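You operate a simulated robot arm through the tools that you are given. There is no shell and no other tool.

You run a simulated robot arm. Do the job below in one go: nothing can be reset, and whatever is moved stays where it is left.

JOB
Fit the small yellow roller on the stub and screw the domed nut down on thread lock.
Fine: dab the thread with the blue brush first, brush back in its pot.

The check looks at the end state, three seconds after you hand in, the way a careful person would. Anything else that was tipped, shoved, dropped, spilled or broken makes it a failure.

ROBOT AND FRAMES
A 6-joint arm with a two-finger parallel gripper, fixed in place. Base frame: the origin is at the foot of the arm, x ahead of it, y to its left, z up; the work surface is at about z = 0.9. Lengths are in m, angles in degrees, forces in N, time in s.
With the tool pointing down near the work surface it reaches from about 0.36 to 0.86 m from the base axis. Its first joint turns from -115.0 to 115.0 degrees. Payload 3.43 kg.
The tool frame sits at the grasp point between the pads (the TCP): z along the fingers, y along the line on which they close. The tips reach 0.034 m beyond it. The gripper opens to 0.128 m. The fingers are 0.024 m wide and 0.012 m thick; the gripper's body (0.048 by 0.13 m) begins 0.096 m behind the TCP.
Orientation is that of the tool frame in the base frame, as a unit quaternion [x, y, z, w]. With the fingers straight down and closing along the base's y, the tool's x points along the base's -x, its y along +y and its z along -z.

CONTROLS
- The arm moves only by the tool arm_command. Its argument "steps" is a list of rows, each a list of 3 entries, a list of its own where there are three numbers: the turn, a rotation vector about the tool's x, y, z in degrees, then the shift along the tool's x, y, z in cm, then the closure, from 0 (fully open) to 1 (shut). In form: [[[wx, wy, wz], [dx, dy, dz], jaw], ...]. A call has 1 to 20 rows; each row is the pose to reach, as a shift and turn from the pose commanded when the call began, along the tool's axes at that moment. A row lasts 0.2 s, in which the tool goes at most 0.05 m and 8.6 degrees; a call with a longer step from one row to the next is refused whole, and so is a gripper value outside its range. Where a pose cannot be reached the arm comes as near as it can. A force on the tool above 40 N (or 10 N above the force at the start of the call, whichever is more), or a blocked arm, ends the call early, and 0.2 s more pass. Each finger travels about 0.108 m/s and halts on what it meets, pressing with about 29 N; the grip force reading is that of the motor and also rises with nothing between the fingers. The clock runs only during rows and for 0.2 s after the last one: add rows that repeat a pose to give the fingers time. It gives the time, the measured TCP pose, the force on the tool (base axes), the opening and the grip force at its end, in the units of the frame above (readings bear some noise), with the torque about the TCP (base axes, N m) and any sound that the robot's microphone picked up.
- Cameras (640 x 400 px; columns grow to the right, rows downward): "scene" is fixed at [0.4011, 0.6488, 1.4858]; the picture's right is [-0.55, 0.84, 0.00], its down [0.63, 0.41, -0.65] and it looks along [-0.55, -0.36, -0.76] (base axes); focal length 214 px, centre (320, 200). "wrist" rides on the gripper at [0.076, -0.011, -0.16] in the tool frame; the picture's right is [0.15, 0.99, 0.00], its down [-0.88, 0.13, -0.46] and it looks along [-0.45, 0.07, 0.89] (tool axes); focal length 234 px, centre (320, 200). There is no depth. A picture from a camera that has moved, and an enlarged one, comes with that camera's place and axes in the base frame and with its lens.
- camera(camera): a new picture of that camera. No time passes.
- lift_body(by): slides the trunk up (or, below 0, down) by that many m; the arm rides with it, the base frame stays. It gives what a move gives, with no picture.
- enlarge(camera, box): a new picture of the part [left, top, right, bottom] of that camera's present view, enlarged. No time passes.
- close_job(): hands the job in; it is judged then, once.

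Nothing tells you positions but the pictures and the camera data. Unless the task says otherwise, let go and move clear before handing in.

The tools are called after "Emit:" as a command line: name --argument value ..., lists and objects as JSON in quotes. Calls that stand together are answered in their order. arm_command: Moves the arm, as the interface text tells. Its arguments: {"type":"object","properties":{"steps":{"type":"array","items":{"type":"array"}}},"required":["steps"]} The other tools are called the same way: lift_body (by) slides the trunk up or down; camera (camera) takes a picture; enlarge (camera, box) takes an enlarged picture of a part of a camera's view; close_job () hands the job in.

At the start:

```text
time: 0.0
tool_pos: [0.2009, 0.5307, 1.2793]
tcp_rot: [-0.001, 1.0, -0.001, 0.001]
contact_force: [0.3, -0.3, -0.1]
wrist_torque: [-0.02, 0.0, 0.0]
gripper_width: 0.128
grip_force: 0.1
trunk travel left (down, up): [-0.675, 0.115]
```

scene: 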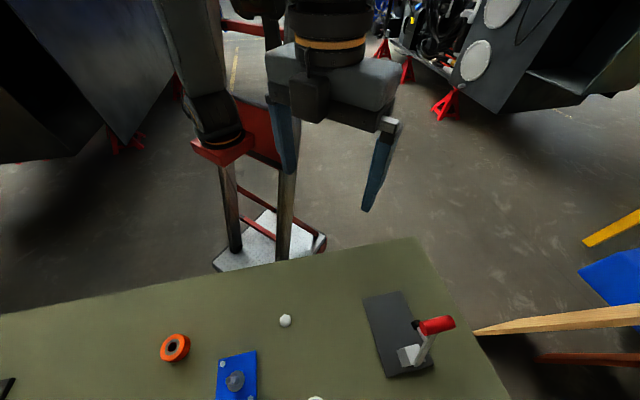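
wrist: 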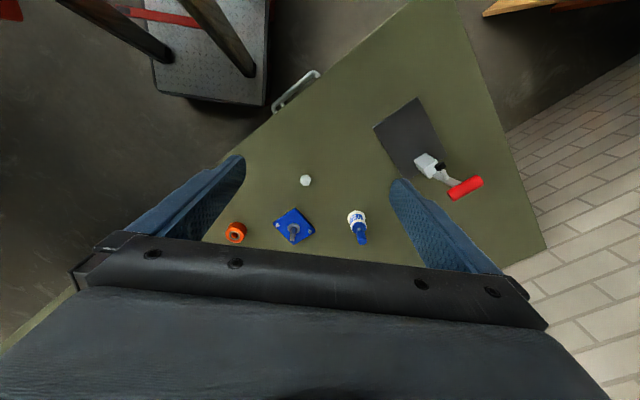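

I see a bench with an orange roller, a blue plate with a stub, a small white domed thing (likely the nut), a white pot with a blue brush, and a toggle clamp on a grey plate. I'll look closer before moving anything.

Emit:
enlarge --camera "wrist" --box '[200, 140, 400, 265]'

Emit:
enlarge --camera "scene" --box '[130, 280, 330, 400]'

Emit:
enlarge --camera "scene" --box '[0, 280, 200, 400]'

Emit:
enlarge --camera "wrist" --box '[350, 80, 550, 205]'

```text
3.20 times, centred on (300, 202) of wrist
camera zoom: at [0.1255, 0.5194, 1.4395], right [-0.15, 0.99, 0.0], down [0.88, 0.13, 0.46], along [0.45, 0.07, -0.89], focal length 749 px, centre (384, 192)
```

zoom: 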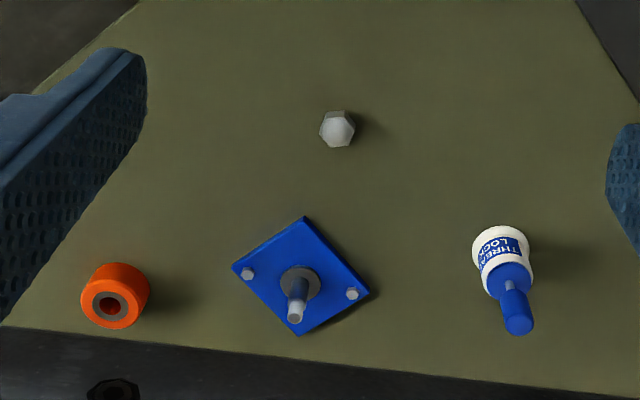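

```text
3.20 times, centred on (230, 340) of scene
camera zoom: at [0.4011, 0.6488, 1.4858], right [-0.55, 0.84, 0.0], down [0.63, 0.41, -0.65], along [-0.55, -0.36, -0.76], focal length 686 px, centre (608, -248)
```

zoom: 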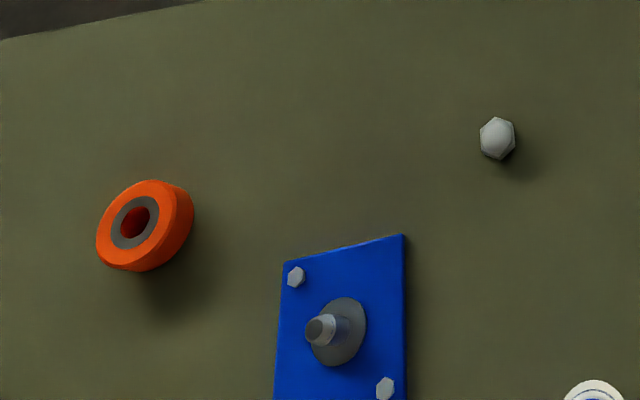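

```text
3.20 times, centred on (100, 340) of scene
camera zoom: at [0.4011, 0.6488, 1.4858], right [-0.55, 0.84, 0.0], down [0.63, 0.41, -0.65], along [-0.55, -0.36, -0.76], focal length 686 px, centre (1024, -248)
```

zoom: 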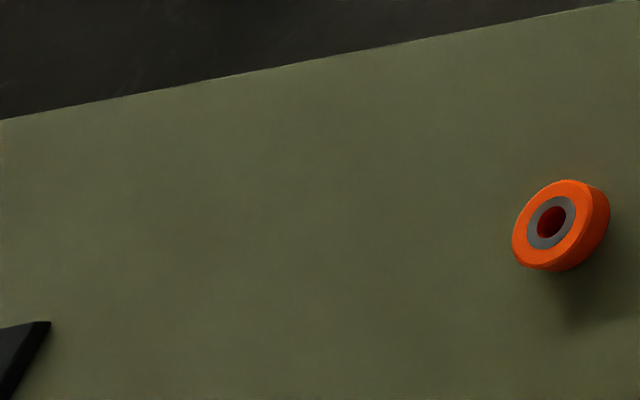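

```text
3.20 times, centred on (450, 142) of wrist
camera zoom: at [0.1255, 0.5194, 1.4395], right [-0.15, 0.99, 0.0], down [0.88, 0.13, 0.46], along [0.45, 0.07, -0.89], focal length 749 px, centre (-96, 384)
```

zoom: 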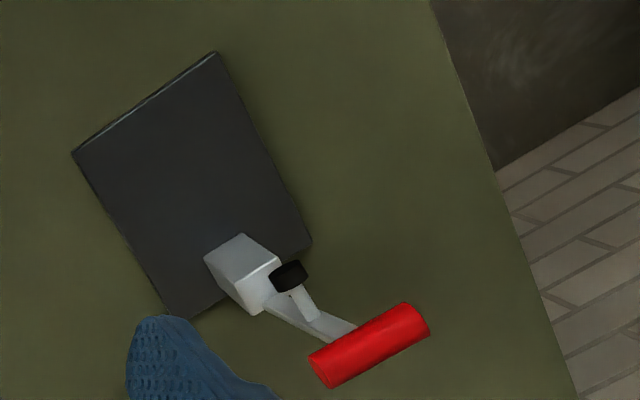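

The roller in view is orange, not yellow, so another roller may be out of view. I estimate orange roller at about (0.52, 0.35), stub at (0.49, 0.50), nut at (0.34, 0.52), pot at (0.43, 0.66). I'll move high over the bench to survey the rest.

Emit:
arm_command --steps '[[[0, 0, 0], [-2.5, -3.8, 0], 0], [[0, 0, 0], [-5, -7.6, 0], 0], [[0, 0, 0], [-7.5, -11.4, 0], 0], [[0, 0, 0], [-10, -15.2, 0], 0], [[0, 0, 0], [-12.5, -19, 0], 0], [[0, 0, 0], [-15, -22.8, 0], 0], [[0, 0, 0], [-17.5, -26.6, 0], 0], [[0, 0, 0], [-20, -30.4, 0], 0], [[0, 0, 0], [-22.5, -34.2, 0], 0], [[0, 0, 0], [-25, -38, 0], 0]]'

Emit:
camera --camera "wrist"

Emit:
camera --camera "scene"

```text
time: 2.2
tool_pos: [0.4502, 0.1508, 1.2789]
tcp_rot: [0.0, 1.0, -0.001, 0.001]
contact_force: [-1.0, 0.0, -0.2]
wrist_torque: [0.0, -0.04, -0.01]
gripper_width: 0.1279
grip_force: 0.0
trunk travel left (down, up): [-0.675, 0.115]
```

```text
taken
camera wrist: at [0.3744, 0.1401, 1.4401], right [-0.15, 0.99, 0.0], down [0.88, 0.13, 0.46], along [0.45, 0.07, -0.89], focal length 234 px, centre (320, 200)
```

wrist: 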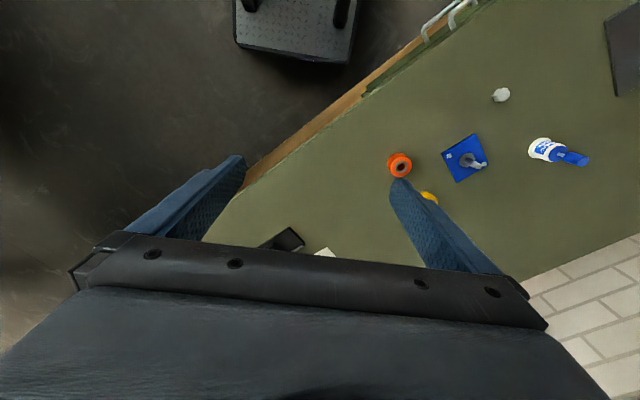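

```text
taken
```

scene: 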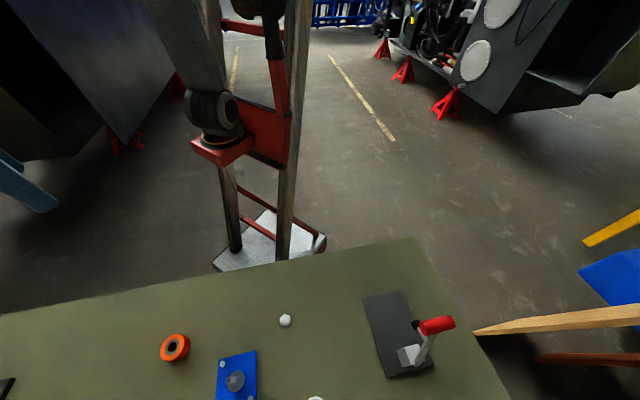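

A yellow roller shows beneath a finger, plus a black object and something white further out. I'll move further over to see them clear of the gripper.

Emit:
arm_command --steps '[[[0, 0, 0], [-2, 4, 0], 0], [[0, 0, 0], [-4, 8, 0], 0], [[0, 0, 0], [-6, 12, 0], 0], [[0, 0, 0], [-8, 16, 0], 0], [[0, 0, 0], [-10, 20, 0], 0], [[0, 0, 0], [-12, 24, 0], 0]]'

Emit:
camera --camera "wrist"

```text
time: 3.6
tool_pos: [0.5699, 0.3923, 1.2793]
tcp_rot: [0.001, 1.0, 0.0, 0.0]
contact_force: [0.2, -1.0, 0.9]
wrist_torque: [0.08, -0.03, -0.01]
gripper_width: 0.128
grip_force: 0.1
trunk travel left (down, up): [-0.675, 0.115]
```

```text
taken
camera wrist: at [0.495, 0.3805, 1.4393], right [-0.15, 0.99, 0.0], down [0.88, 0.13, 0.46], along [0.45, 0.07, -0.89], focal length 234 px, centre (320, 200)
```

wrist: 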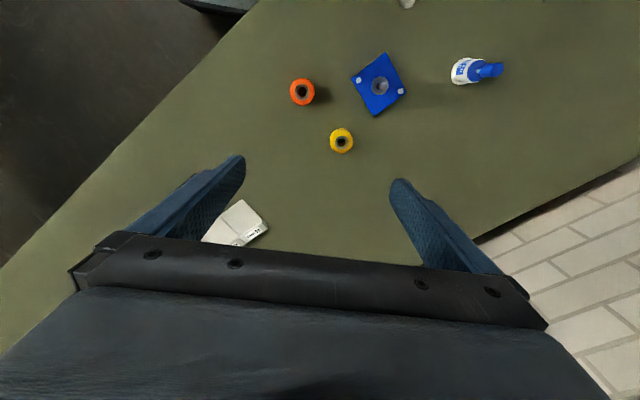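

Emit:
enlarge --camera "wrist" --box '[270, 40, 430, 165]'

Emit:
enlarge --camera "wrist" --box '[180, 160, 340, 260]'

Emit:
enlarge --camera "wrist" --box '[420, 30, 540, 105]'

```text
3.20 times, centred on (350, 102) of wrist
camera zoom: at [0.495, 0.3805, 1.4393], right [-0.15, 0.99, 0.0], down [0.88, 0.13, 0.46], along [0.45, 0.07, -0.89], focal length 749 px, centre (224, 512)
```

zoom: 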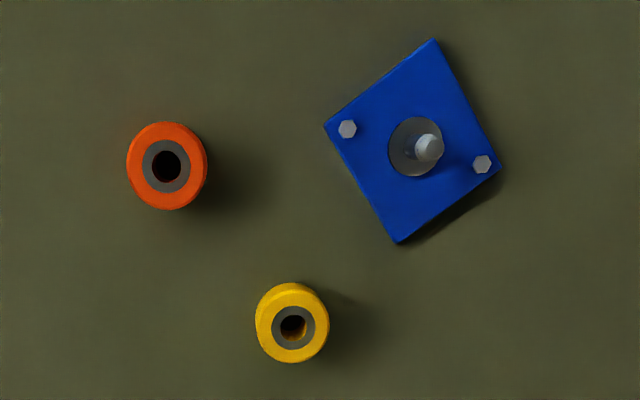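

```text
4.00 times, centred on (260, 210) of wrist
camera zoom: at [0.495, 0.3805, 1.4393], right [-0.15, 0.99, 0.0], down [0.88, 0.13, 0.46], along [0.45, 0.07, -0.89], focal length 937 px, centre (560, 160)
```

zoom: 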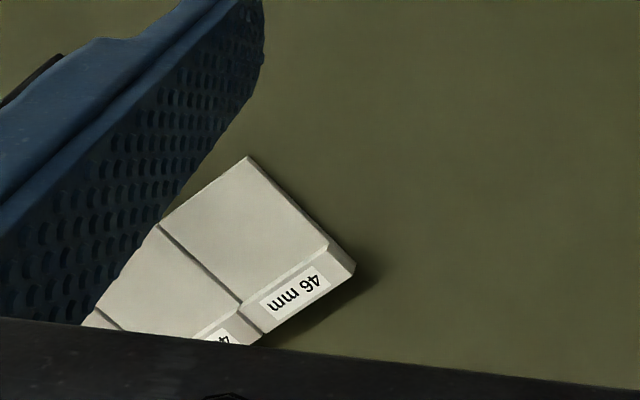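

```text
5.33 times, centred on (480, 68) of wrist
camera zoom: at [0.495, 0.3805, 1.4393], right [-0.15, 0.99, 0.0], down [0.88, 0.13, 0.46], along [0.45, 0.07, -0.89], focal length 1249 px, centre (-533, 907)
```

zoom: 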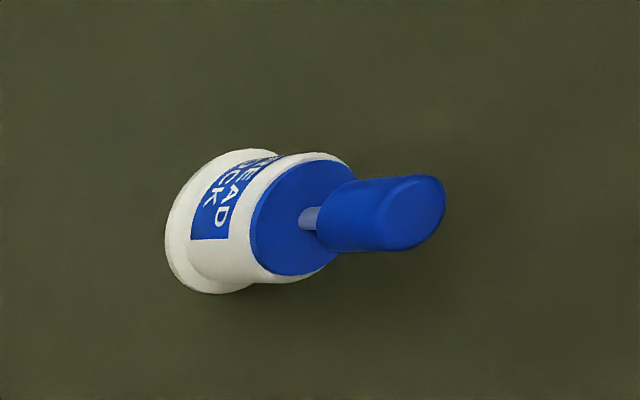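

I see a yellow roller at about (0.605, 0.445), and a stack of labelled drawers ("46 mm") further off. I'll turn the wrist to view the remaining part of the bench.

Emit:
arm_command --steps '[[[0, 0, 8], [-0.8, 0, 0], 0], [[0, 0, 16], [-1.6, 0, 0], 0], [[0, 0, 24], [-2.4, 0, 0], 0], [[0, 0, 32], [-3.2, 0, 0], 0], [[0, 0, 40], [-4.0, 0, 0], 0], [[0, 0, 48], [-4.8, 0, 0], 0], [[0, 0, 56], [-5.6, 0, 0], 0], [[0, 0, 64], [-6.4, 0, 0], 0], [[0, 0, 72], [-7.2, 0, 0], 0], [[0, 0, 80], [-8.0, 0, 0], 0]]'

Emit:
camera --camera "wrist"

```text
time: 5.8
tool_pos: [0.6524, 0.3906, 1.279]
tcp_rot: [0.644, 0.765, 0.0, 0.0]
contact_force: [-0.2, 0.1, -0.7]
wrist_torque: [0.01, 0.02, 0.0]
gripper_width: 0.1281
grip_force: 0.1
trunk travel left (down, up): [-0.675, 0.115]
```

```text
taken
camera wrist: at [0.6282, 0.4636, 1.4394], right [0.95, 0.31, 0.0], down [0.28, -0.85, 0.46], along [0.14, -0.43, -0.89], focal length 234 px, centre (320, 200)
```

wrist: 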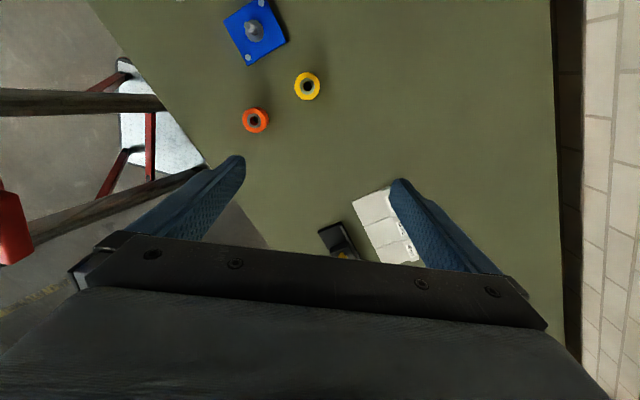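

Emit:
enlarge --camera "wrist" --box '[300, 180, 440, 270]'

Emit:
enlarge --camera "wrist" --box '[210, 0, 340, 140]'

```text
4.44 times, centred on (370, 225) of wrist
camera zoom: at [0.6282, 0.4636, 1.4394], right [0.95, 0.31, 0.0], down [0.28, -0.85, 0.46], along [0.14, -0.43, -0.89], focal length 1041 px, centre (98, 89)
```

zoom: 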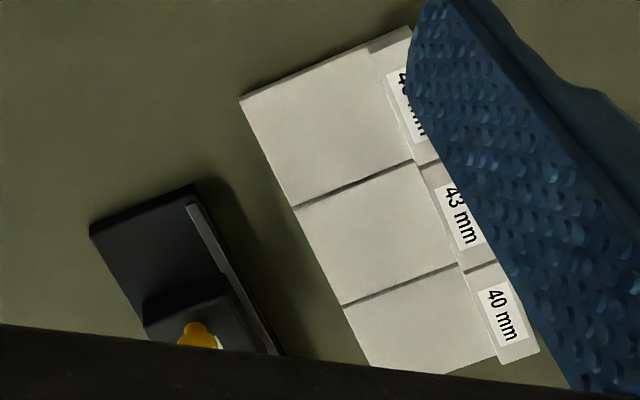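

```text
2.86 times, centred on (275, 70) of wrist
camera zoom: at [0.6282, 0.4636, 1.4394], right [0.95, 0.31, 0.0], down [0.28, -0.85, 0.46], along [0.14, -0.43, -0.89], focal length 669 px, centre (449, 571)
```

zoom: 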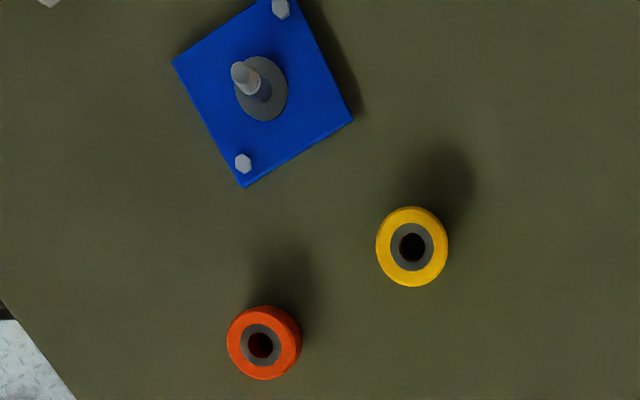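

Besides the rollers there is a stepped block (40/43/46 mm) and a black device with a yellow part. I'll move further to see the rest of the bench and that device.

Emit:
arm_command --steps '[[[0, 0, 0], [-4, -0.7, 0], 0], [[0, 0, 0], [-8, -1.4, 0], 0], [[0, 0, 0], [-12, -2.1, 0], 0], [[0, 0, 0], [-16, -2.8, 0], 0], [[0, 0, 0], [-20, -3.5, 0], 0]]'

Emit:
camera --camera "wrist"

Emit:
enlarge --camera "wrist" --box '[280, 60, 460, 230]'

```text
time: 7.0
tool_pos: [0.6525, 0.1905, 1.2784]
tcp_rot: [0.643, 0.766, -0.001, 0.0]
contact_force: [0.6, 0.5, 0.0]
wrist_torque: [-0.02, 0.01, -0.03]
gripper_width: 0.1281
grip_force: 0.1
trunk travel left (down, up): [-0.675, 0.115]
```

```text
taken
camera wrist: at [0.6281, 0.2621, 1.4387], right [0.95, 0.32, 0.0], down [0.28, -0.84, 0.46], along [0.14, -0.43, -0.89], focal length 234 px, centre (320, 200)
```

wrist: 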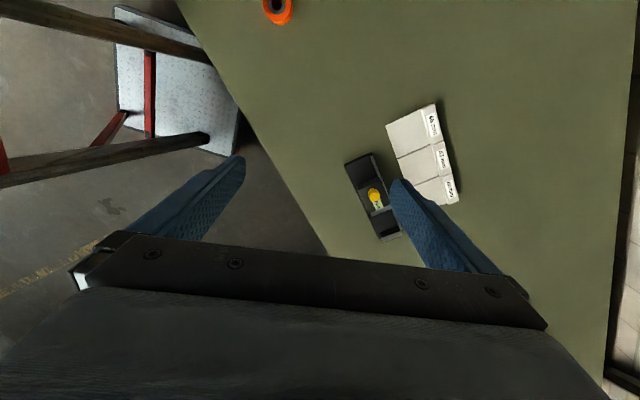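

```text
2.35 times, centred on (370, 145) of wrist
camera zoom: at [0.6281, 0.2621, 1.4387], right [0.95, 0.32, 0.0], down [0.28, -0.84, 0.46], along [0.14, -0.43, -0.89], focal length 551 px, centre (202, 329)
```

zoom: 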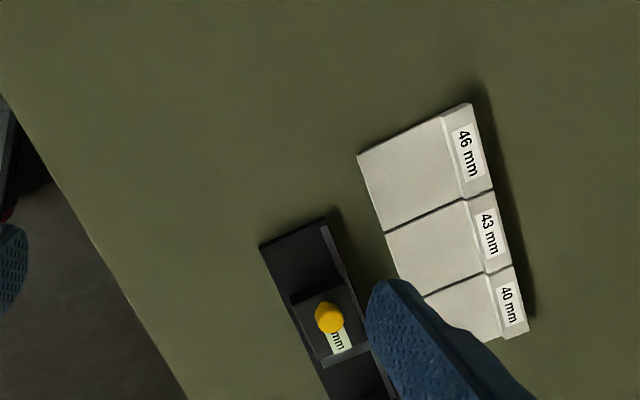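

Only one yellow roller so far. One more look at the end of the bench hidden by the gripper.

Emit:
arm_command --steps '[[[0, 0, 0], [-4, -0.7, 0], 0], [[0, 0, 0], [-8, -1.4, 0], 0], [[0, 0, 0], [-12, -2.1, 0], 0], [[0, 0, 0], [-16, -2.8, 0], 0], [[0, 0, 0], [-20, -3.5, 0], 0]]'

Emit:
camera --camera "wrist"

Emit:
camera --camera "scene"

```text
time: 8.2
tool_pos: [0.6495, -0.0154, 1.281]
tcp_rot: [0.643, 0.766, 0.0, 0.0]
contact_force: [0.3, -0.9, 0.0]
wrist_torque: [-0.04, 0.01, 0.02]
gripper_width: 0.1279
grip_force: 0.1
trunk travel left (down, up): [-0.675, 0.115]
```

```text
taken
camera wrist: at [0.6249, 0.0578, 1.4402], right [0.95, 0.32, 0.0], down [0.28, -0.84, 0.46], along [0.14, -0.43, -0.89], focal length 234 px, centre (320, 200)
```

wrist: 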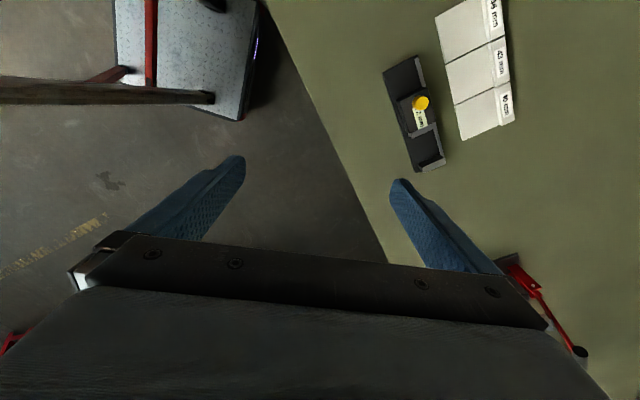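

```text
taken
```

scene: 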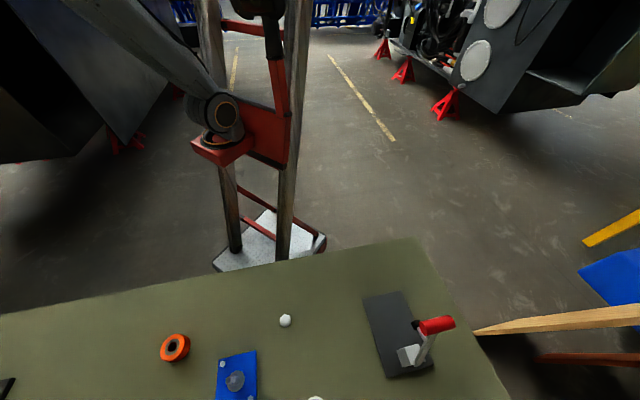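

The far end only holds a small red clamp/lamp, so the yellow roller at about (0.605, 0.445) is the one. Next I'll come over the stub and pot for close-up measurements.

Emit:
arm_command --steps '[[[0, 0, -5.72], [4.37, -0.314, 0.93], 0], [[0, 0, -11.43], [8.74, -0.63, 1.86], 0], [[0, 0, -17.14], [13.11, -0.94, 2.79], 0], [[0, 0, -22.86], [17.49, -1.26, 3.71], 0], [[0, 0, -28.57], [21.86, -1.57, 4.64], 0], [[0, 0, -34.29], [26.23, -1.89, 5.57], 0], [[0, 0, -40], [30.6, -2.2, 6.5], 0], [[0, 0, -45.71], [34.97, -2.51, 7.43], 0], [[0, 0, -51.43], [39.34, -2.83, 8.36], 0], [[0, 0, -57.14], [43.71, -3.14, 9.29], 0], [[0, 0, -62.86], [48.09, -3.46, 10.21], 0], [[0, 0, -68.57], [52.46, -3.77, 11.14], 0], [[0, 0, -74.29], [56.83, -4.09, 12.07], 0], [[0, 0, -80], [61.2, -4.4, 13.0], 0]]'

Emit:
camera --camera "wrist"

```text
time: 11.2
tool_pos: [0.5032, 0.5796, 1.1482]
tcp_rot: [-0.001, 1.0, 0.0, 0.0]
contact_force: [-0.1, -0.4, 0.1]
wrist_torque: [0.04, -0.01, -0.01]
gripper_width: 0.128
grip_force: 0.0
trunk travel left (down, up): [-0.675, 0.115]
```

```text
taken
camera wrist: at [0.427, 0.5676, 1.3083], right [-0.15, 0.99, 0.0], down [0.88, 0.13, 0.46], along [0.45, 0.07, -0.89], focal length 234 px, centre (320, 200)
```

wrist: 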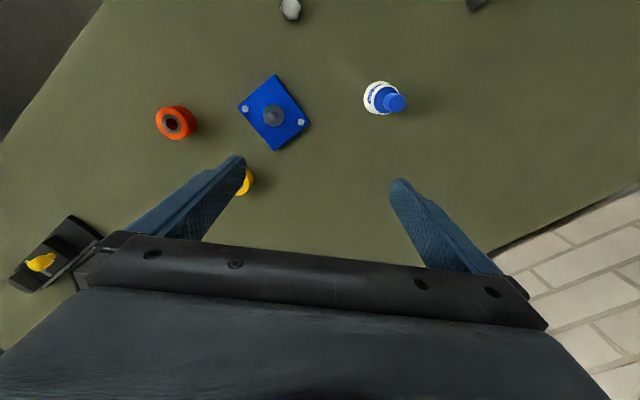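

Emit:
enlarge --camera "wrist" --box '[220, 60, 332, 160]'

Emit:
enlarge --camera "wrist" --box '[340, 60, 436, 120]'

Emit:
enlarge --camera "wrist" --box '[260, 0, 324, 40]'

```text
4.00 times, centred on (276, 110) of wrist
camera zoom: at [0.427, 0.5676, 1.3083], right [-0.15, 0.99, 0.0], down [0.88, 0.13, 0.46], along [0.45, 0.07, -0.89], focal length 937 px, centre (496, 560)
```

zoom: 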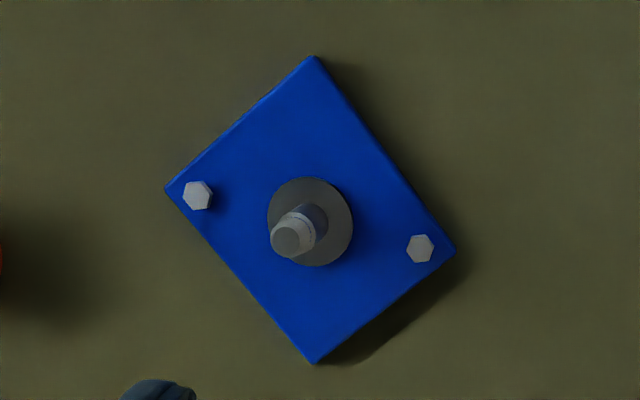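

```text
6.67 times, centred on (388, 90) of wrist
camera zoom: at [0.427, 0.5676, 1.3083], right [-0.15, 0.99, 0.0], down [0.88, 0.13, 0.46], along [0.45, 0.07, -0.89], focal length 1561 px, centre (-133, 933)
```

zoom: 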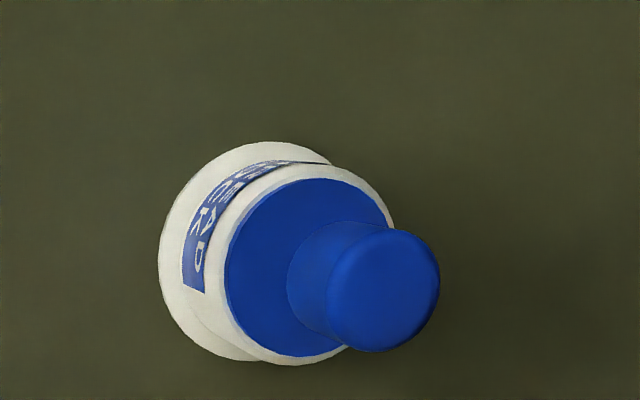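

```text
10.00 times, centred on (292, 20) of wrist
camera zoom: at [0.427, 0.5676, 1.3083], right [-0.15, 0.99, 0.0], down [0.88, 0.13, 0.46], along [0.45, 0.07, -0.89], focal length 2342 px, centre (600, 2000)
```

zoom: 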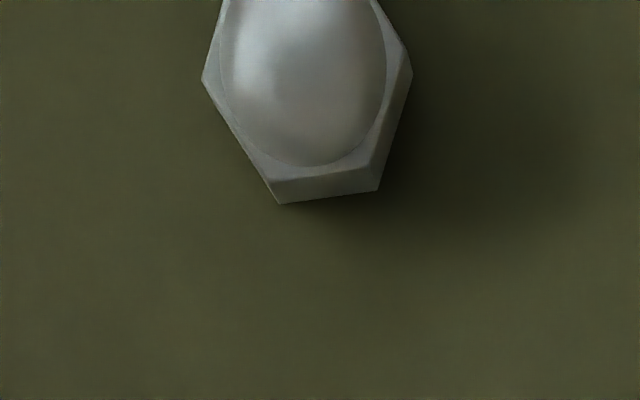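

The brush stands upright in its pot with its axis at about (0.439, 0.664) and the handle top at z ≈ 1.003; the stub is upright at (0.487, 0.501) with its tip at z ≈ 0.963. I'll go above the brush handle.

Emit:
arm_command --steps '[[[0, 0, 0], [1.61, 2.1, 1.5], 0.2], [[0, 0, 0], [3.22, 4.2, 3.5], 0.4], [[0, 0, 0], [4.83, 6.3, 6], 0.5], [[0, 0, 0], [6.44, 8.4, 8.0], 0.5], [[0, 0, 0], [6.44, 8.4, 8.0], 0.5]]'

Emit:
camera --camera "wrist"

Emit:
camera --camera "scene"

```text
time: 12.4
tool_pos: [0.4392, 0.6643, 1.0685]
tcp_rot: [0.0, 1.0, 0.0, 0.0]
contact_force: [0.2, 0.8, 0.1]
wrist_torque: [0.01, 0.02, -0.01]
gripper_width: 0.064
grip_force: 0.0
trunk travel left (down, up): [-0.675, 0.115]
```

```text
taken
camera wrist: at [0.3634, 0.652, 1.2292], right [-0.15, 0.99, 0.0], down [0.88, 0.13, 0.46], along [0.45, 0.07, -0.89], focal length 234 px, centre (320, 200)
```

wrist: 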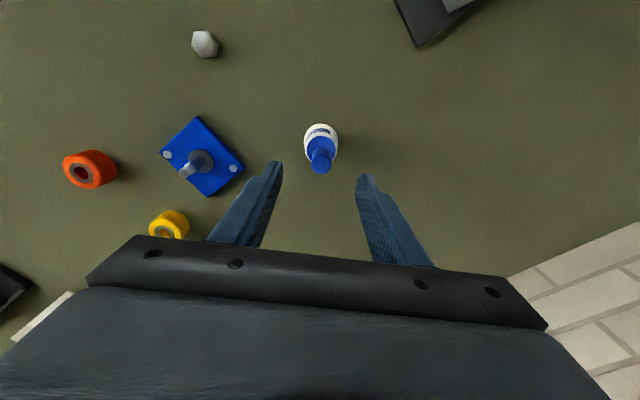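

```text
taken
```

scene: 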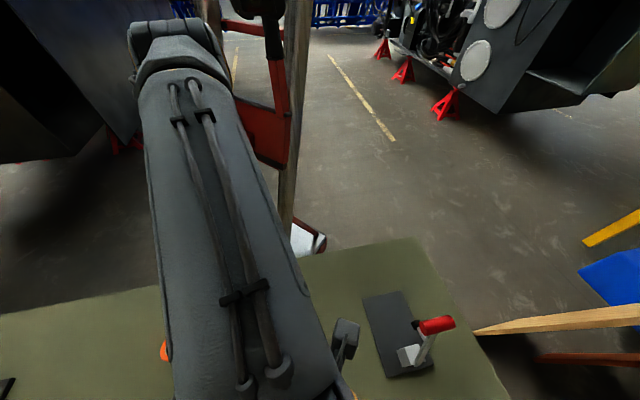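

The handle top sits right under the TCP as predicted. I'll descend, grip the handle, and check.

Emit:
arm_command --steps '[[[0, 0, 0], [0, 0, 2.5], 0.5], [[0, 0, 0], [0, 0, 5], 0.5], [[0, 0, 0], [0, 0, 6.5], 0.5], [[0, 0, 0], [0, 0, 7.5], 0.5], [[0, 0, 0], [0, 0, 7.5], 0.5], [[0, 0, 0], [0, 0, 7.5], 0.7], [[0, 0, 0], [0, 0, 7.5], 0.8], [[0, 0, 0], [0, 0, 7.5], 0.9], [[0, 0, 0], [0, 0, 7.5], 0.95], [[0, 0, 0], [0, 0, 7.5], 0.95]]'

Emit:
camera --camera "wrist"

```text
time: 14.6
tool_pos: [0.4366, 0.6637, 0.9943]
tcp_rot: [0.0, 1.0, 0.0, 0.0]
contact_force: [-0.6, 0.2, 0.5]
wrist_torque: [0.0, -0.01, 0.03]
gripper_width: 0.0193
grip_force: 29.4
trunk travel left (down, up): [-0.675, 0.115]
```

```text
taken
camera wrist: at [0.3623, 0.6516, 1.154], right [-0.15, 0.99, 0.0], down [0.88, 0.13, 0.46], along [0.45, 0.07, -0.89], focal length 234 px, centre (320, 200)
```

wrist: 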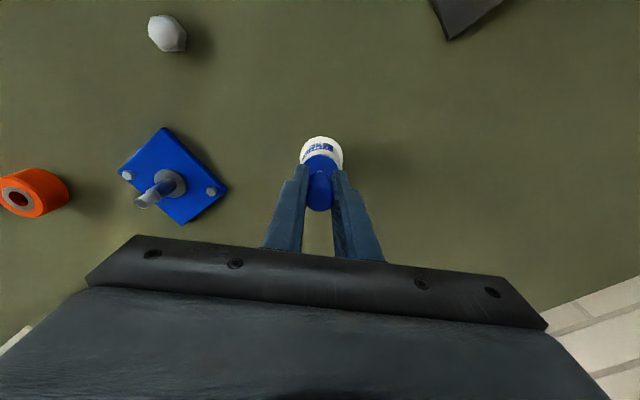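

Gripped the handle (0.019 m). Now I'll draw the brush slowly straight up and check the pot stays.

Emit:
arm_command --steps '[[[0, 0, 0], [0, 0, -0.5], 0.95], [[0, 0, 0], [0, 0, -1], 0.95], [[0, 0, 0], [0, 0, -1.5], 0.95], [[0, 0, 0], [0, 0, -2], 0.95], [[0, 0, 0], [0, 0, -2.5], 0.95], [[0, 0, 0], [0, 0, -3], 0.95]]'

Emit:
camera --camera "wrist"

Emit:
camera --camera "scene"

```text
time: 16.0
tool_pos: [0.4384, 0.6625, 1.025]
tcp_rot: [0.001, 1.0, 0.001, 0.0]
contact_force: [-0.4, -0.5, -0.3]
wrist_torque: [-0.02, 0.0, 0.02]
gripper_width: 0.0193
grip_force: 28.9
trunk travel left (down, up): [-0.675, 0.115]
```

```text
taken
camera wrist: at [0.3617, 0.6521, 1.1844], right [-0.15, 0.99, 0.0], down [0.88, 0.13, 0.46], along [0.45, 0.07, -0.89], focal length 234 px, centre (320, 200)
```

wrist: 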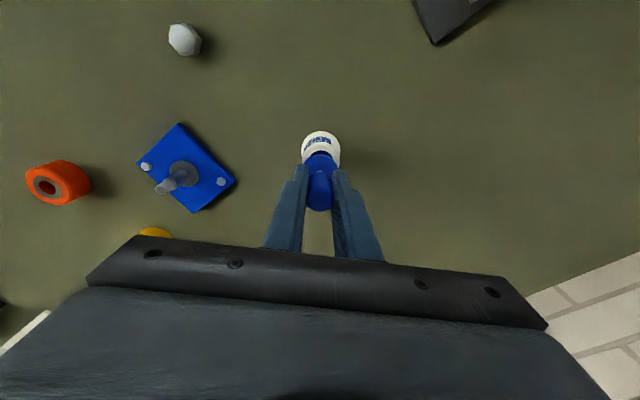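

```text
taken
```

scene: 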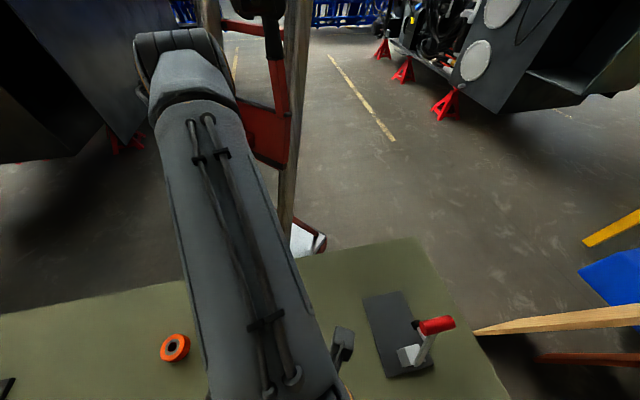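

Emit:
enlarge --camera "wrist" --box '[270, 110, 370, 225]'

```text
3.48 times, centred on (320, 168) of wrist
camera zoom: at [0.3617, 0.6521, 1.1844], right [-0.15, 0.99, 0.0], down [0.88, 0.13, 0.46], along [0.45, 0.07, -0.89], focal length 814 px, centre (320, 313)
```

zoom: 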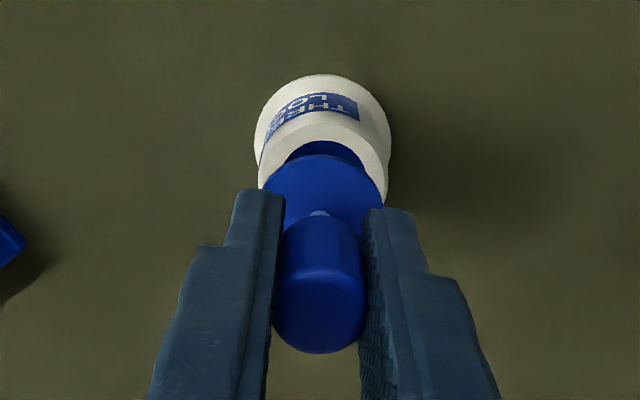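

The blue flange comes out with the brush and the pot stays. I'll keep lifting until the tip is clear.

Emit:
arm_command --steps '[[[0, 0, 0], [0, 0, -1], 0.95], [[0, 0, 0], [0, 0, -2], 0.95], [[0, 0, 0], [0, 0, -3], 0.95], [[0, 0, 0], [0, 0, -4], 0.95], [[0, 0, 0], [0, 0, -5], 0.95], [[0, 0, 0], [0, 0, -6], 0.95], [[0, 0, 0], [0, 0, -7], 0.95]]'

Emit:
camera --camera "wrist"

Emit:
camera --camera "scene"

Emit:
enlarge --camera "wrist" --box '[270, 100, 370, 225]'

```text
time: 17.6
tool_pos: [0.4361, 0.6634, 1.0943]
tcp_rot: [0.0, 1.0, 0.0, 0.0]
contact_force: [-0.1, -0.2, 0.5]
wrist_torque: [0.02, -0.01, 0.0]
gripper_width: 0.0194
grip_force: 29.7
trunk travel left (down, up): [-0.675, 0.115]
```

```text
taken
camera wrist: at [0.362, 0.6526, 1.2544], right [-0.15, 0.99, 0.0], down [0.88, 0.13, 0.46], along [0.45, 0.07, -0.89], focal length 234 px, centre (320, 200)
```

wrist: 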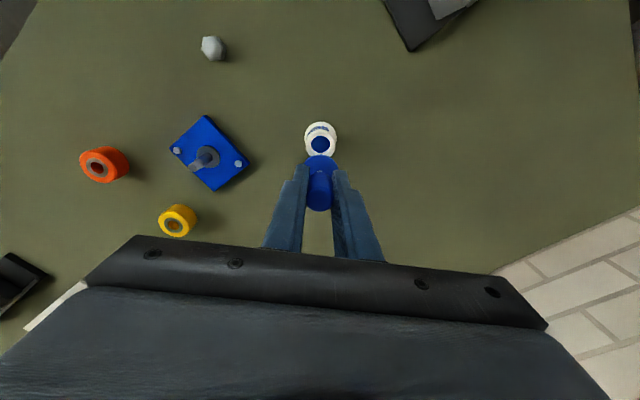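

```text
taken
```

scene: 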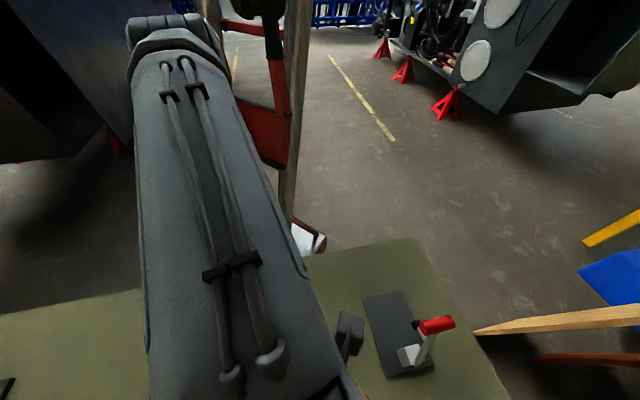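

```text
3.20 times, centred on (320, 162) of wrist
camera zoom: at [0.362, 0.6526, 1.2544], right [-0.15, 0.99, 0.0], down [0.88, 0.13, 0.46], along [0.45, 0.07, -0.89], focal length 749 px, centre (320, 320)
```

zoom: 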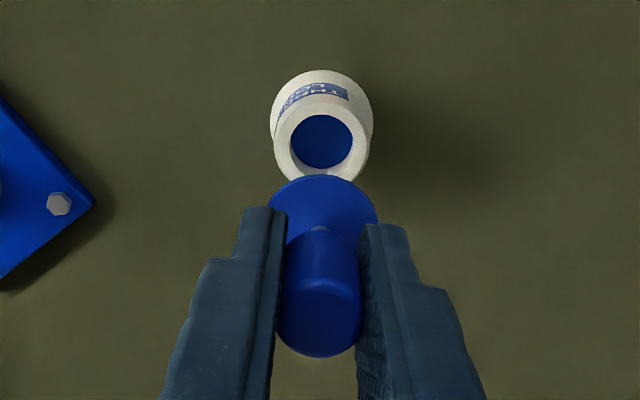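

The brush is out; the pot is standing with blue fluid inside. The bristle tip is hidden under the flange from the wrist camera, so I'll carry it to where the scene camera can see it from the side.

Emit:
arm_command --steps '[[[0, 0, 0], [1.33, -4.16, -0.5], 0.95], [[0, 0, 0], [2.65, -8.33, -1], 0.95], [[0, 0, 0], [3.98, -12.49, -1.5], 0.95], [[0, 0, 0], [5.3, -16.65, -2], 0.95], [[0, 0, 0], [6.63, -20.8, -2.5], 0.95], [[0, 0, 0], [7.95, -24.98, -2.6], 0.95], [[0, 0, 0], [9.28, -29.1, -2.6], 0.95], [[0, 0, 0], [10.6, -33.3, -2.6], 0.95]]'

Emit:
camera --camera "scene"

```text
time: 19.4
tool_pos: [0.3336, 0.3292, 1.121]
tcp_rot: [0.0, 1.0, 0.0, 0.001]
contact_force: [-0.5, 1.0, -0.3]
wrist_torque: [-0.04, 0.01, 0.02]
gripper_width: 0.0195
grip_force: 29.1
trunk travel left (down, up): [-0.675, 0.115]
```

```text
taken
```

scene: 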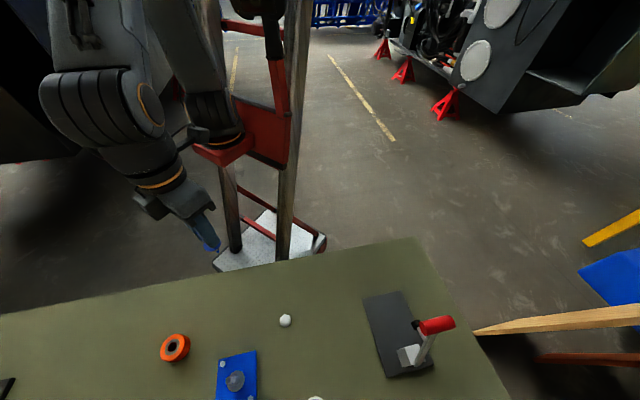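

Emit:
enlarge --camera "scene" --box '[170, 200, 250, 270]'

Emit:
enlarge --camera "scene" --box '[205, 340, 265, 400]'

Emit:
enlarge --camera "scene" --box '[270, 300, 300, 340]'

```text
5.71 times, centred on (210, 235) of scene
camera zoom: at [0.4011, 0.6488, 1.4858], right [-0.55, 0.84, 0.0], down [0.63, 0.41, -0.65], along [-0.55, -0.36, -0.76], focal length 1226 px, centre (949, 0)
```

zoom: 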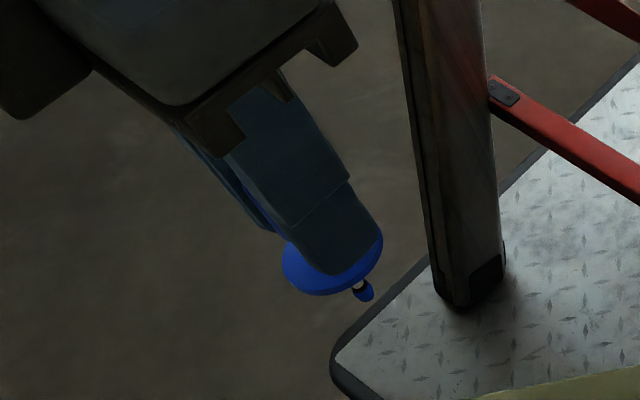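

```text
6.67 times, centred on (235, 370) of scene
camera zoom: at [0.4011, 0.6488, 1.4858], right [-0.55, 0.84, 0.0], down [0.63, 0.41, -0.65], along [-0.55, -0.36, -0.76], focal length 1430 px, centre (887, -933)
```

zoom: 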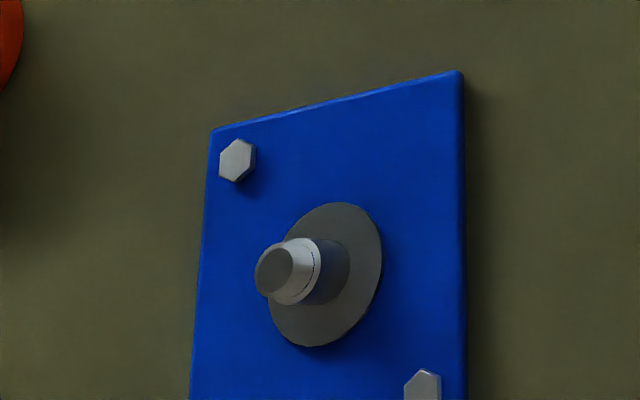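

```text
10.00 times, centred on (285, 320) of scene
camera zoom: at [0.4011, 0.6488, 1.4858], right [-0.55, 0.84, 0.0], down [0.63, 0.41, -0.65], along [-0.55, -0.36, -0.76], focal length 2145 px, centre (670, -1000)
```

zoom: 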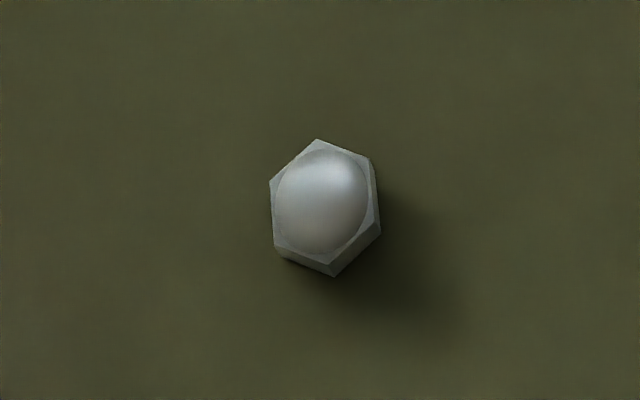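

The bristle tip is visible: it hangs about 0.084 m below the TCP. The stub's thread spans roughly z 0.942–0.965 at (0.488, 0.502). I'll bring the brush beside the stub on its +y side.

Emit:
arm_command --steps '[[[0, 0, 0], [-2.57, 3.52, 0], 0.95], [[0, 0, 0], [-5.13, 7.03, 0], 0.95], [[0, 0, 0], [-7.7, 10.55, 0.5], 0.95], [[0, 0, 0], [-10.27, 14.07, 1], 0.95], [[0, 0, 0], [-12.83, 17.58, 1.5], 0.95], [[0, 0, 0], [-15.4, 21.1, 2.1], 0.95], [[0, 0, 0], [-15.4, 21.1, 2.1], 0.95]]'

Emit:
camera --camera "wrist"

Emit:
camera --camera "scene"

```text
time: 21.0
tool_pos: [0.4874, 0.5422, 1.099]
tcp_rot: [0.0, 1.0, 0.0, 0.0]
contact_force: [-0.2, 0.1, -0.3]
wrist_torque: [0.0, 0.03, -0.02]
gripper_width: 0.0194
grip_force: 28.8
trunk travel left (down, up): [-0.675, 0.115]
```

```text
taken
camera wrist: at [0.4112, 0.5313, 1.2593], right [-0.15, 0.99, 0.0], down [0.88, 0.13, 0.46], along [0.45, 0.07, -0.89], focal length 234 px, centre (320, 200)
```

wrist: 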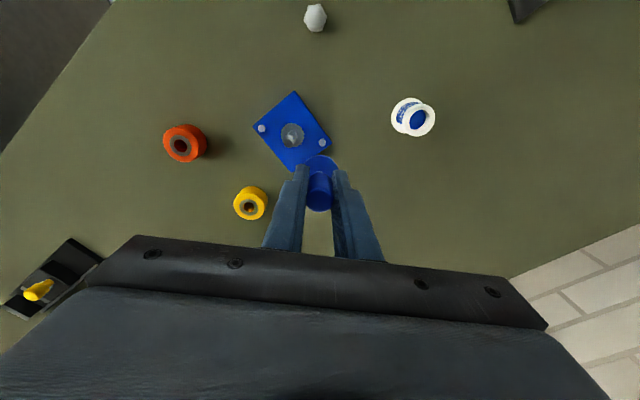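

```text
taken
```

scene: 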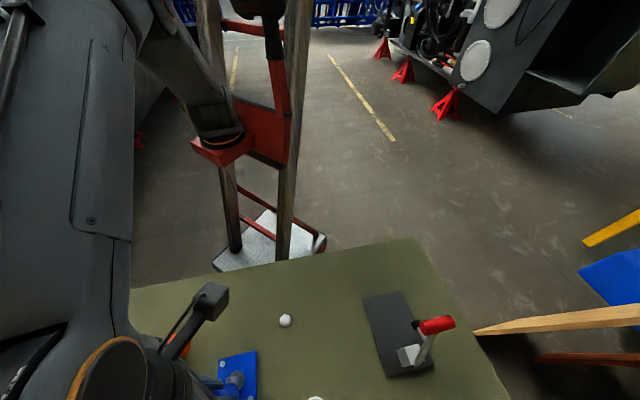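

Emit:
enlarge --camera "wrist" --box '[240, 80, 360, 220]'

Emit:
enlarge --camera "scene" --box '[190, 330, 290, 400]'

```text
2.86 times, centred on (300, 150) of wrist
camera zoom: at [0.4112, 0.5313, 1.2593], right [-0.15, 0.99, 0.0], down [0.88, 0.13, 0.46], along [0.45, 0.07, -0.89], focal length 669 px, centre (377, 343)
```

zoom: 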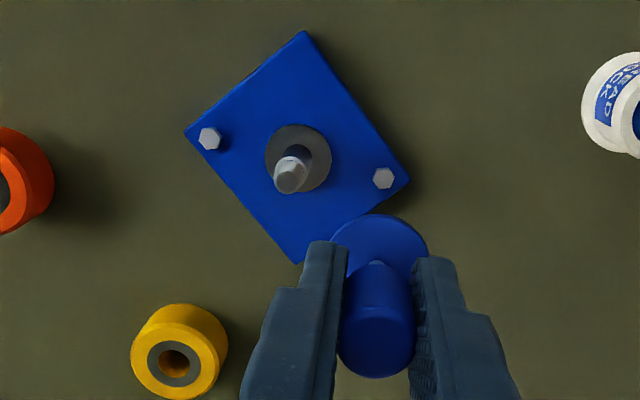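

```text
5.71 times, centred on (240, 365) of scene
camera zoom: at [0.4011, 0.6488, 1.4858], right [-0.55, 0.84, 0.0], down [0.63, 0.41, -0.65], along [-0.55, -0.36, -0.76], focal length 1226 px, centre (777, -743)
```

zoom: 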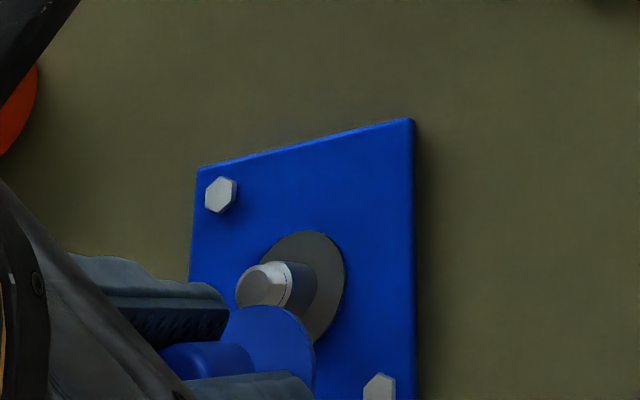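

Stub confirmed at about (0.487, 0.502). I'll lower the brush beside it and ease it toward the thread.

Emit:
arm_command --steps '[[[0, 0, 0], [0.12, 0, 2], 0.95], [[0, 0, 0], [0.12, 0, 4], 0.95], [[0, 0, 0], [0.12, 0, 5.5], 0.95], [[0, 0, 0], [0.12, 0, 6.2], 0.95], [[0, 0, 0], [0.12, -1, 6.2], 0.95], [[0, 0, 0], [0.12, -2, 6.2], 0.95], [[0, 0, 0], [0.12, -2.6, 6.2], 0.95], [[0, 0, 0], [0.12, -2.6, 6.2], 0.95]]'

Emit:
enlarge --camera "wrist" --box '[240, 80, 360, 220]'

Emit:
enlarge --camera "scene" --box '[190, 330, 290, 400]'

```text
time: 22.8
tool_pos: [0.4856, 0.5156, 1.0371]
tcp_rot: [0.0, 1.0, 0.0, 0.0]
contact_force: [-0.6, -0.3, -0.4]
wrist_torque: [-0.01, 0.03, -0.02]
gripper_width: 0.0192
grip_force: 29.2
trunk travel left (down, up): [-0.675, 0.115]
```

```text
2.86 times, centred on (300, 150) of wrist
camera zoom: at [0.4091, 0.5041, 1.1977], right [-0.15, 0.99, 0.0], down [0.88, 0.13, 0.46], along [0.45, 0.07, -0.89], focal length 669 px, centre (377, 343)
```

zoom: 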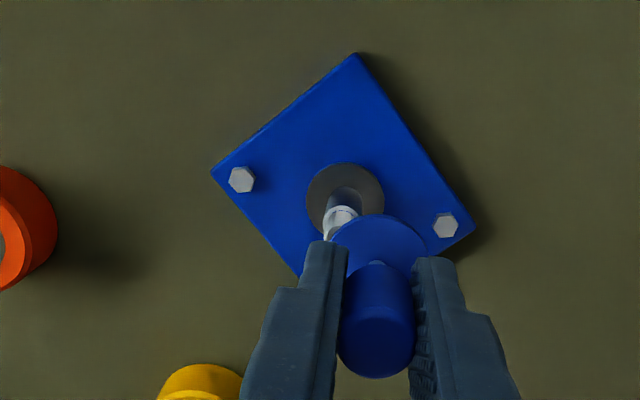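

```text
5.71 times, centred on (240, 365) of scene
camera zoom: at [0.4011, 0.6488, 1.4858], right [-0.55, 0.84, 0.0], down [0.63, 0.41, -0.65], along [-0.55, -0.36, -0.76], focal length 1226 px, centre (777, -743)
```

zoom: 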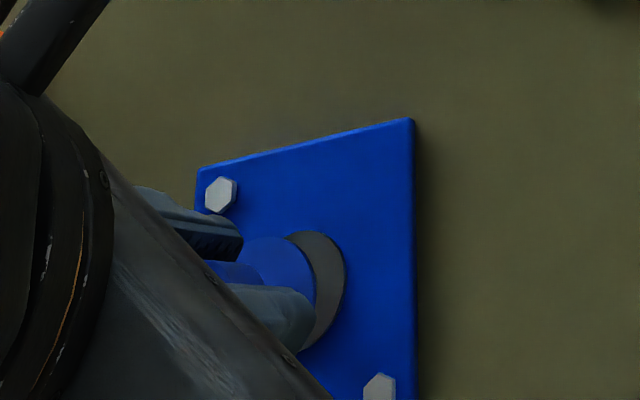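

The brush is ~14 mm from the stub axis, no contact yet. I'll inch toward the thread.

Emit:
arm_command --steps '[[[0, 0, 0], [0, -0.15, 0], 0.95], [[0, 0, 0], [0, -0.3, 0], 0.95], [[0, 0, 0], [0, -0.4, 0], 0.95], [[0, 0, 0], [0, -0.4, 0], 0.95]]'

```text
time: 23.8
tool_pos: [0.4855, 0.511, 1.0383]
tcp_rot: [0.0, 1.0, 0.0, 0.001]
contact_force: [0.6, 0.8, 0.0]
wrist_torque: [-0.03, 0.01, 0.04]
gripper_width: 0.0193
grip_force: 28.7
trunk travel left (down, up): [-0.675, 0.115]
```

Emit:
arm_command --steps '[[[0, 0, 0], [0, -0.1, 0], 0.95], [[0, 0, 0], [0, -0.2, 0], 0.95], [[0, 0, 0], [0, -0.2, 0], 0.95]]'

Emit:
enlarge --camera "wrist" --box '[280, 120, 360, 220]'

```text
time: 24.6
tool_pos: [0.4855, 0.5093, 1.0387]
tcp_rot: [0.0, 1.0, -0.001, 0.001]
contact_force: [-0.8, -0.1, -0.4]
wrist_torque: [0.03, -0.01, -0.01]
gripper_width: 0.0196
grip_force: 28.8
trunk travel left (down, up): [-0.675, 0.115]
```

```text
4.00 times, centred on (320, 170) of wrist
camera zoom: at [0.4094, 0.4983, 1.1979], right [-0.15, 0.99, 0.0], down [0.88, 0.13, 0.46], along [0.45, 0.07, -0.89], focal length 937 px, centre (320, 320)
```

zoom: 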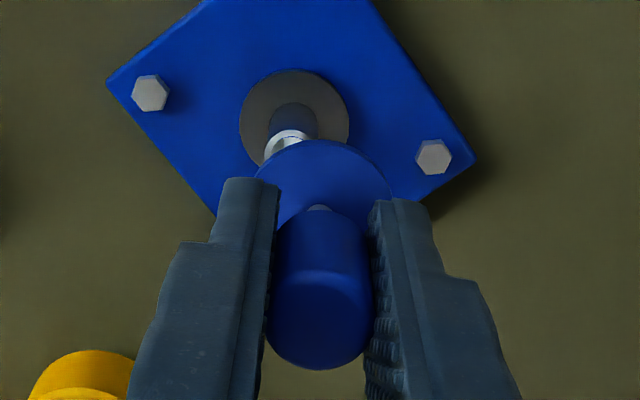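

Emit:
arm_command --steps '[[[0, 0, 0], [0, -0.1, 0], 0.95], [[0, 0, 0], [0, -0.15, 0], 0.95], [[0, 0, 0], [0, -0.15, 0], 0.95]]'

```text
time: 25.4
tool_pos: [0.4852, 0.5087, 1.0392]
tcp_rot: [0.001, 1.0, -0.001, 0.0]
contact_force: [-0.6, 0.9, 0.3]
wrist_torque: [0.16, 0.04, 0.0]
gripper_width: 0.0192
grip_force: 29.3
trunk travel left (down, up): [-0.675, 0.115]
```

The torque reading shows the bristles now touch the thread (~2 N). I'll press slightly more and stroke along the thread.

Emit:
arm_command --steps '[[[0, 0, 0], [0, -0.1, 0], 0.95], [[0, 0, 0], [0, -0.1, 0], 0.95], [[0, 0, 0], [0, -0.1, 0.2], 0.95], [[0, 0, 0], [0, -0.1, 0.4], 0.95], [[0, 0, 0], [0, -0.1, 0.2], 0.95], [[0, 0, 0], [0, -0.1, 0], 0.95], [[0, 0, 0], [0, -0.1, -0.2], 0.95], [[0, 0, 0], [0, -0.1, 0], 0.95], [[0, 0, 0], [0, -0.1, 0], 0.95]]'

Emit:
enlarge --camera "wrist" --box '[280, 120, 360, 220]'

```text
time: 27.4
tool_pos: [0.4841, 0.5064, 1.0371]
tcp_rot: [0.0, 1.0, 0.0, 0.001]
contact_force: [-1.5, 5.6, 3.1]
wrist_torque: [0.5, 0.12, 0.02]
gripper_width: 0.0194
grip_force: 28.8
trunk travel left (down, up): [-0.675, 0.115]
```

```text
4.00 times, centred on (320, 170) of wrist
camera zoom: at [0.4087, 0.4958, 1.1973], right [-0.15, 0.99, 0.0], down [0.88, 0.13, 0.46], along [0.45, 0.07, -0.89], focal length 937 px, centre (320, 320)
```

zoom: 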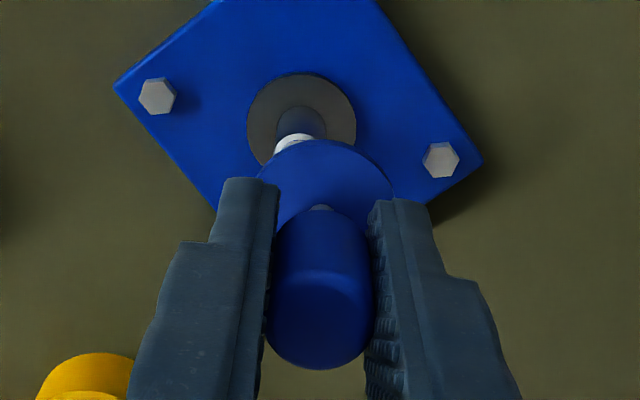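

Firm contact (about 6 N at the tip). I'll back off and look for the fluid on the thread.

Emit:
arm_command --steps '[[[0, 0, 0], [0, 0.3, 0], 0.95], [[0, 0, 0], [0, 1, 0], 0.95], [[0, 0, 0], [0, 3, 0], 0.95], [[0, 0, 0], [0, 5, -1], 0.95], [[0, 0, 0], [0, 6, -4], 0.95], [[0, 0, 0], [0, 6, -6], 0.95]]'

Emit:
enlarge --camera "wrist" --box '[220, 80, 340, 180]'

Emit:
enlarge --camera "scene" --box '[205, 340, 265, 400]'

```text
time: 28.8
tool_pos: [0.4839, 0.5673, 1.0974]
tcp_rot: [0.0, 1.0, -0.001, 0.0]
contact_force: [-0.1, -0.2, 0.1]
wrist_torque: [0.01, 0.0, 0.01]
gripper_width: 0.0192
grip_force: 28.9
trunk travel left (down, up): [-0.675, 0.115]
```

```text
4.00 times, centred on (280, 130) of wrist
camera zoom: at [0.4089, 0.5543, 1.2571], right [-0.15, 0.99, 0.0], down [0.88, 0.13, 0.46], along [0.45, 0.07, -0.89], focal length 937 px, centre (480, 480)
```

zoom: 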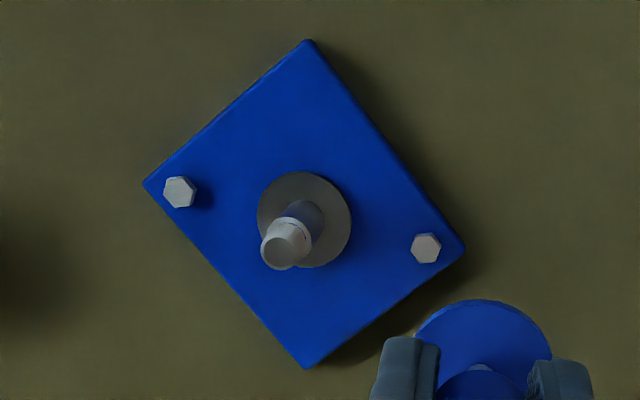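

```text
6.67 times, centred on (235, 370) of scene
camera zoom: at [0.4011, 0.6488, 1.4858], right [-0.55, 0.84, 0.0], down [0.63, 0.41, -0.65], along [-0.55, -0.36, -0.76], focal length 1430 px, centre (887, -933)
```

zoom: 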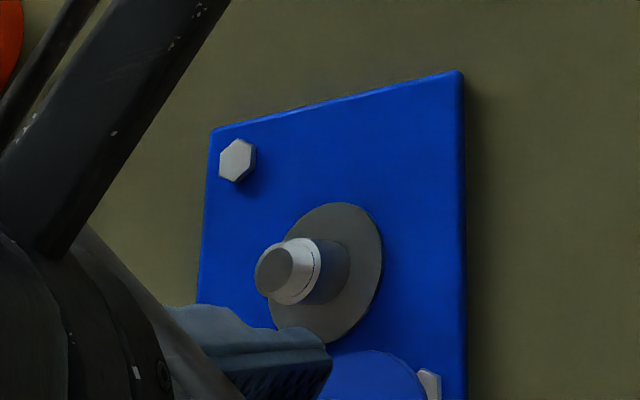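

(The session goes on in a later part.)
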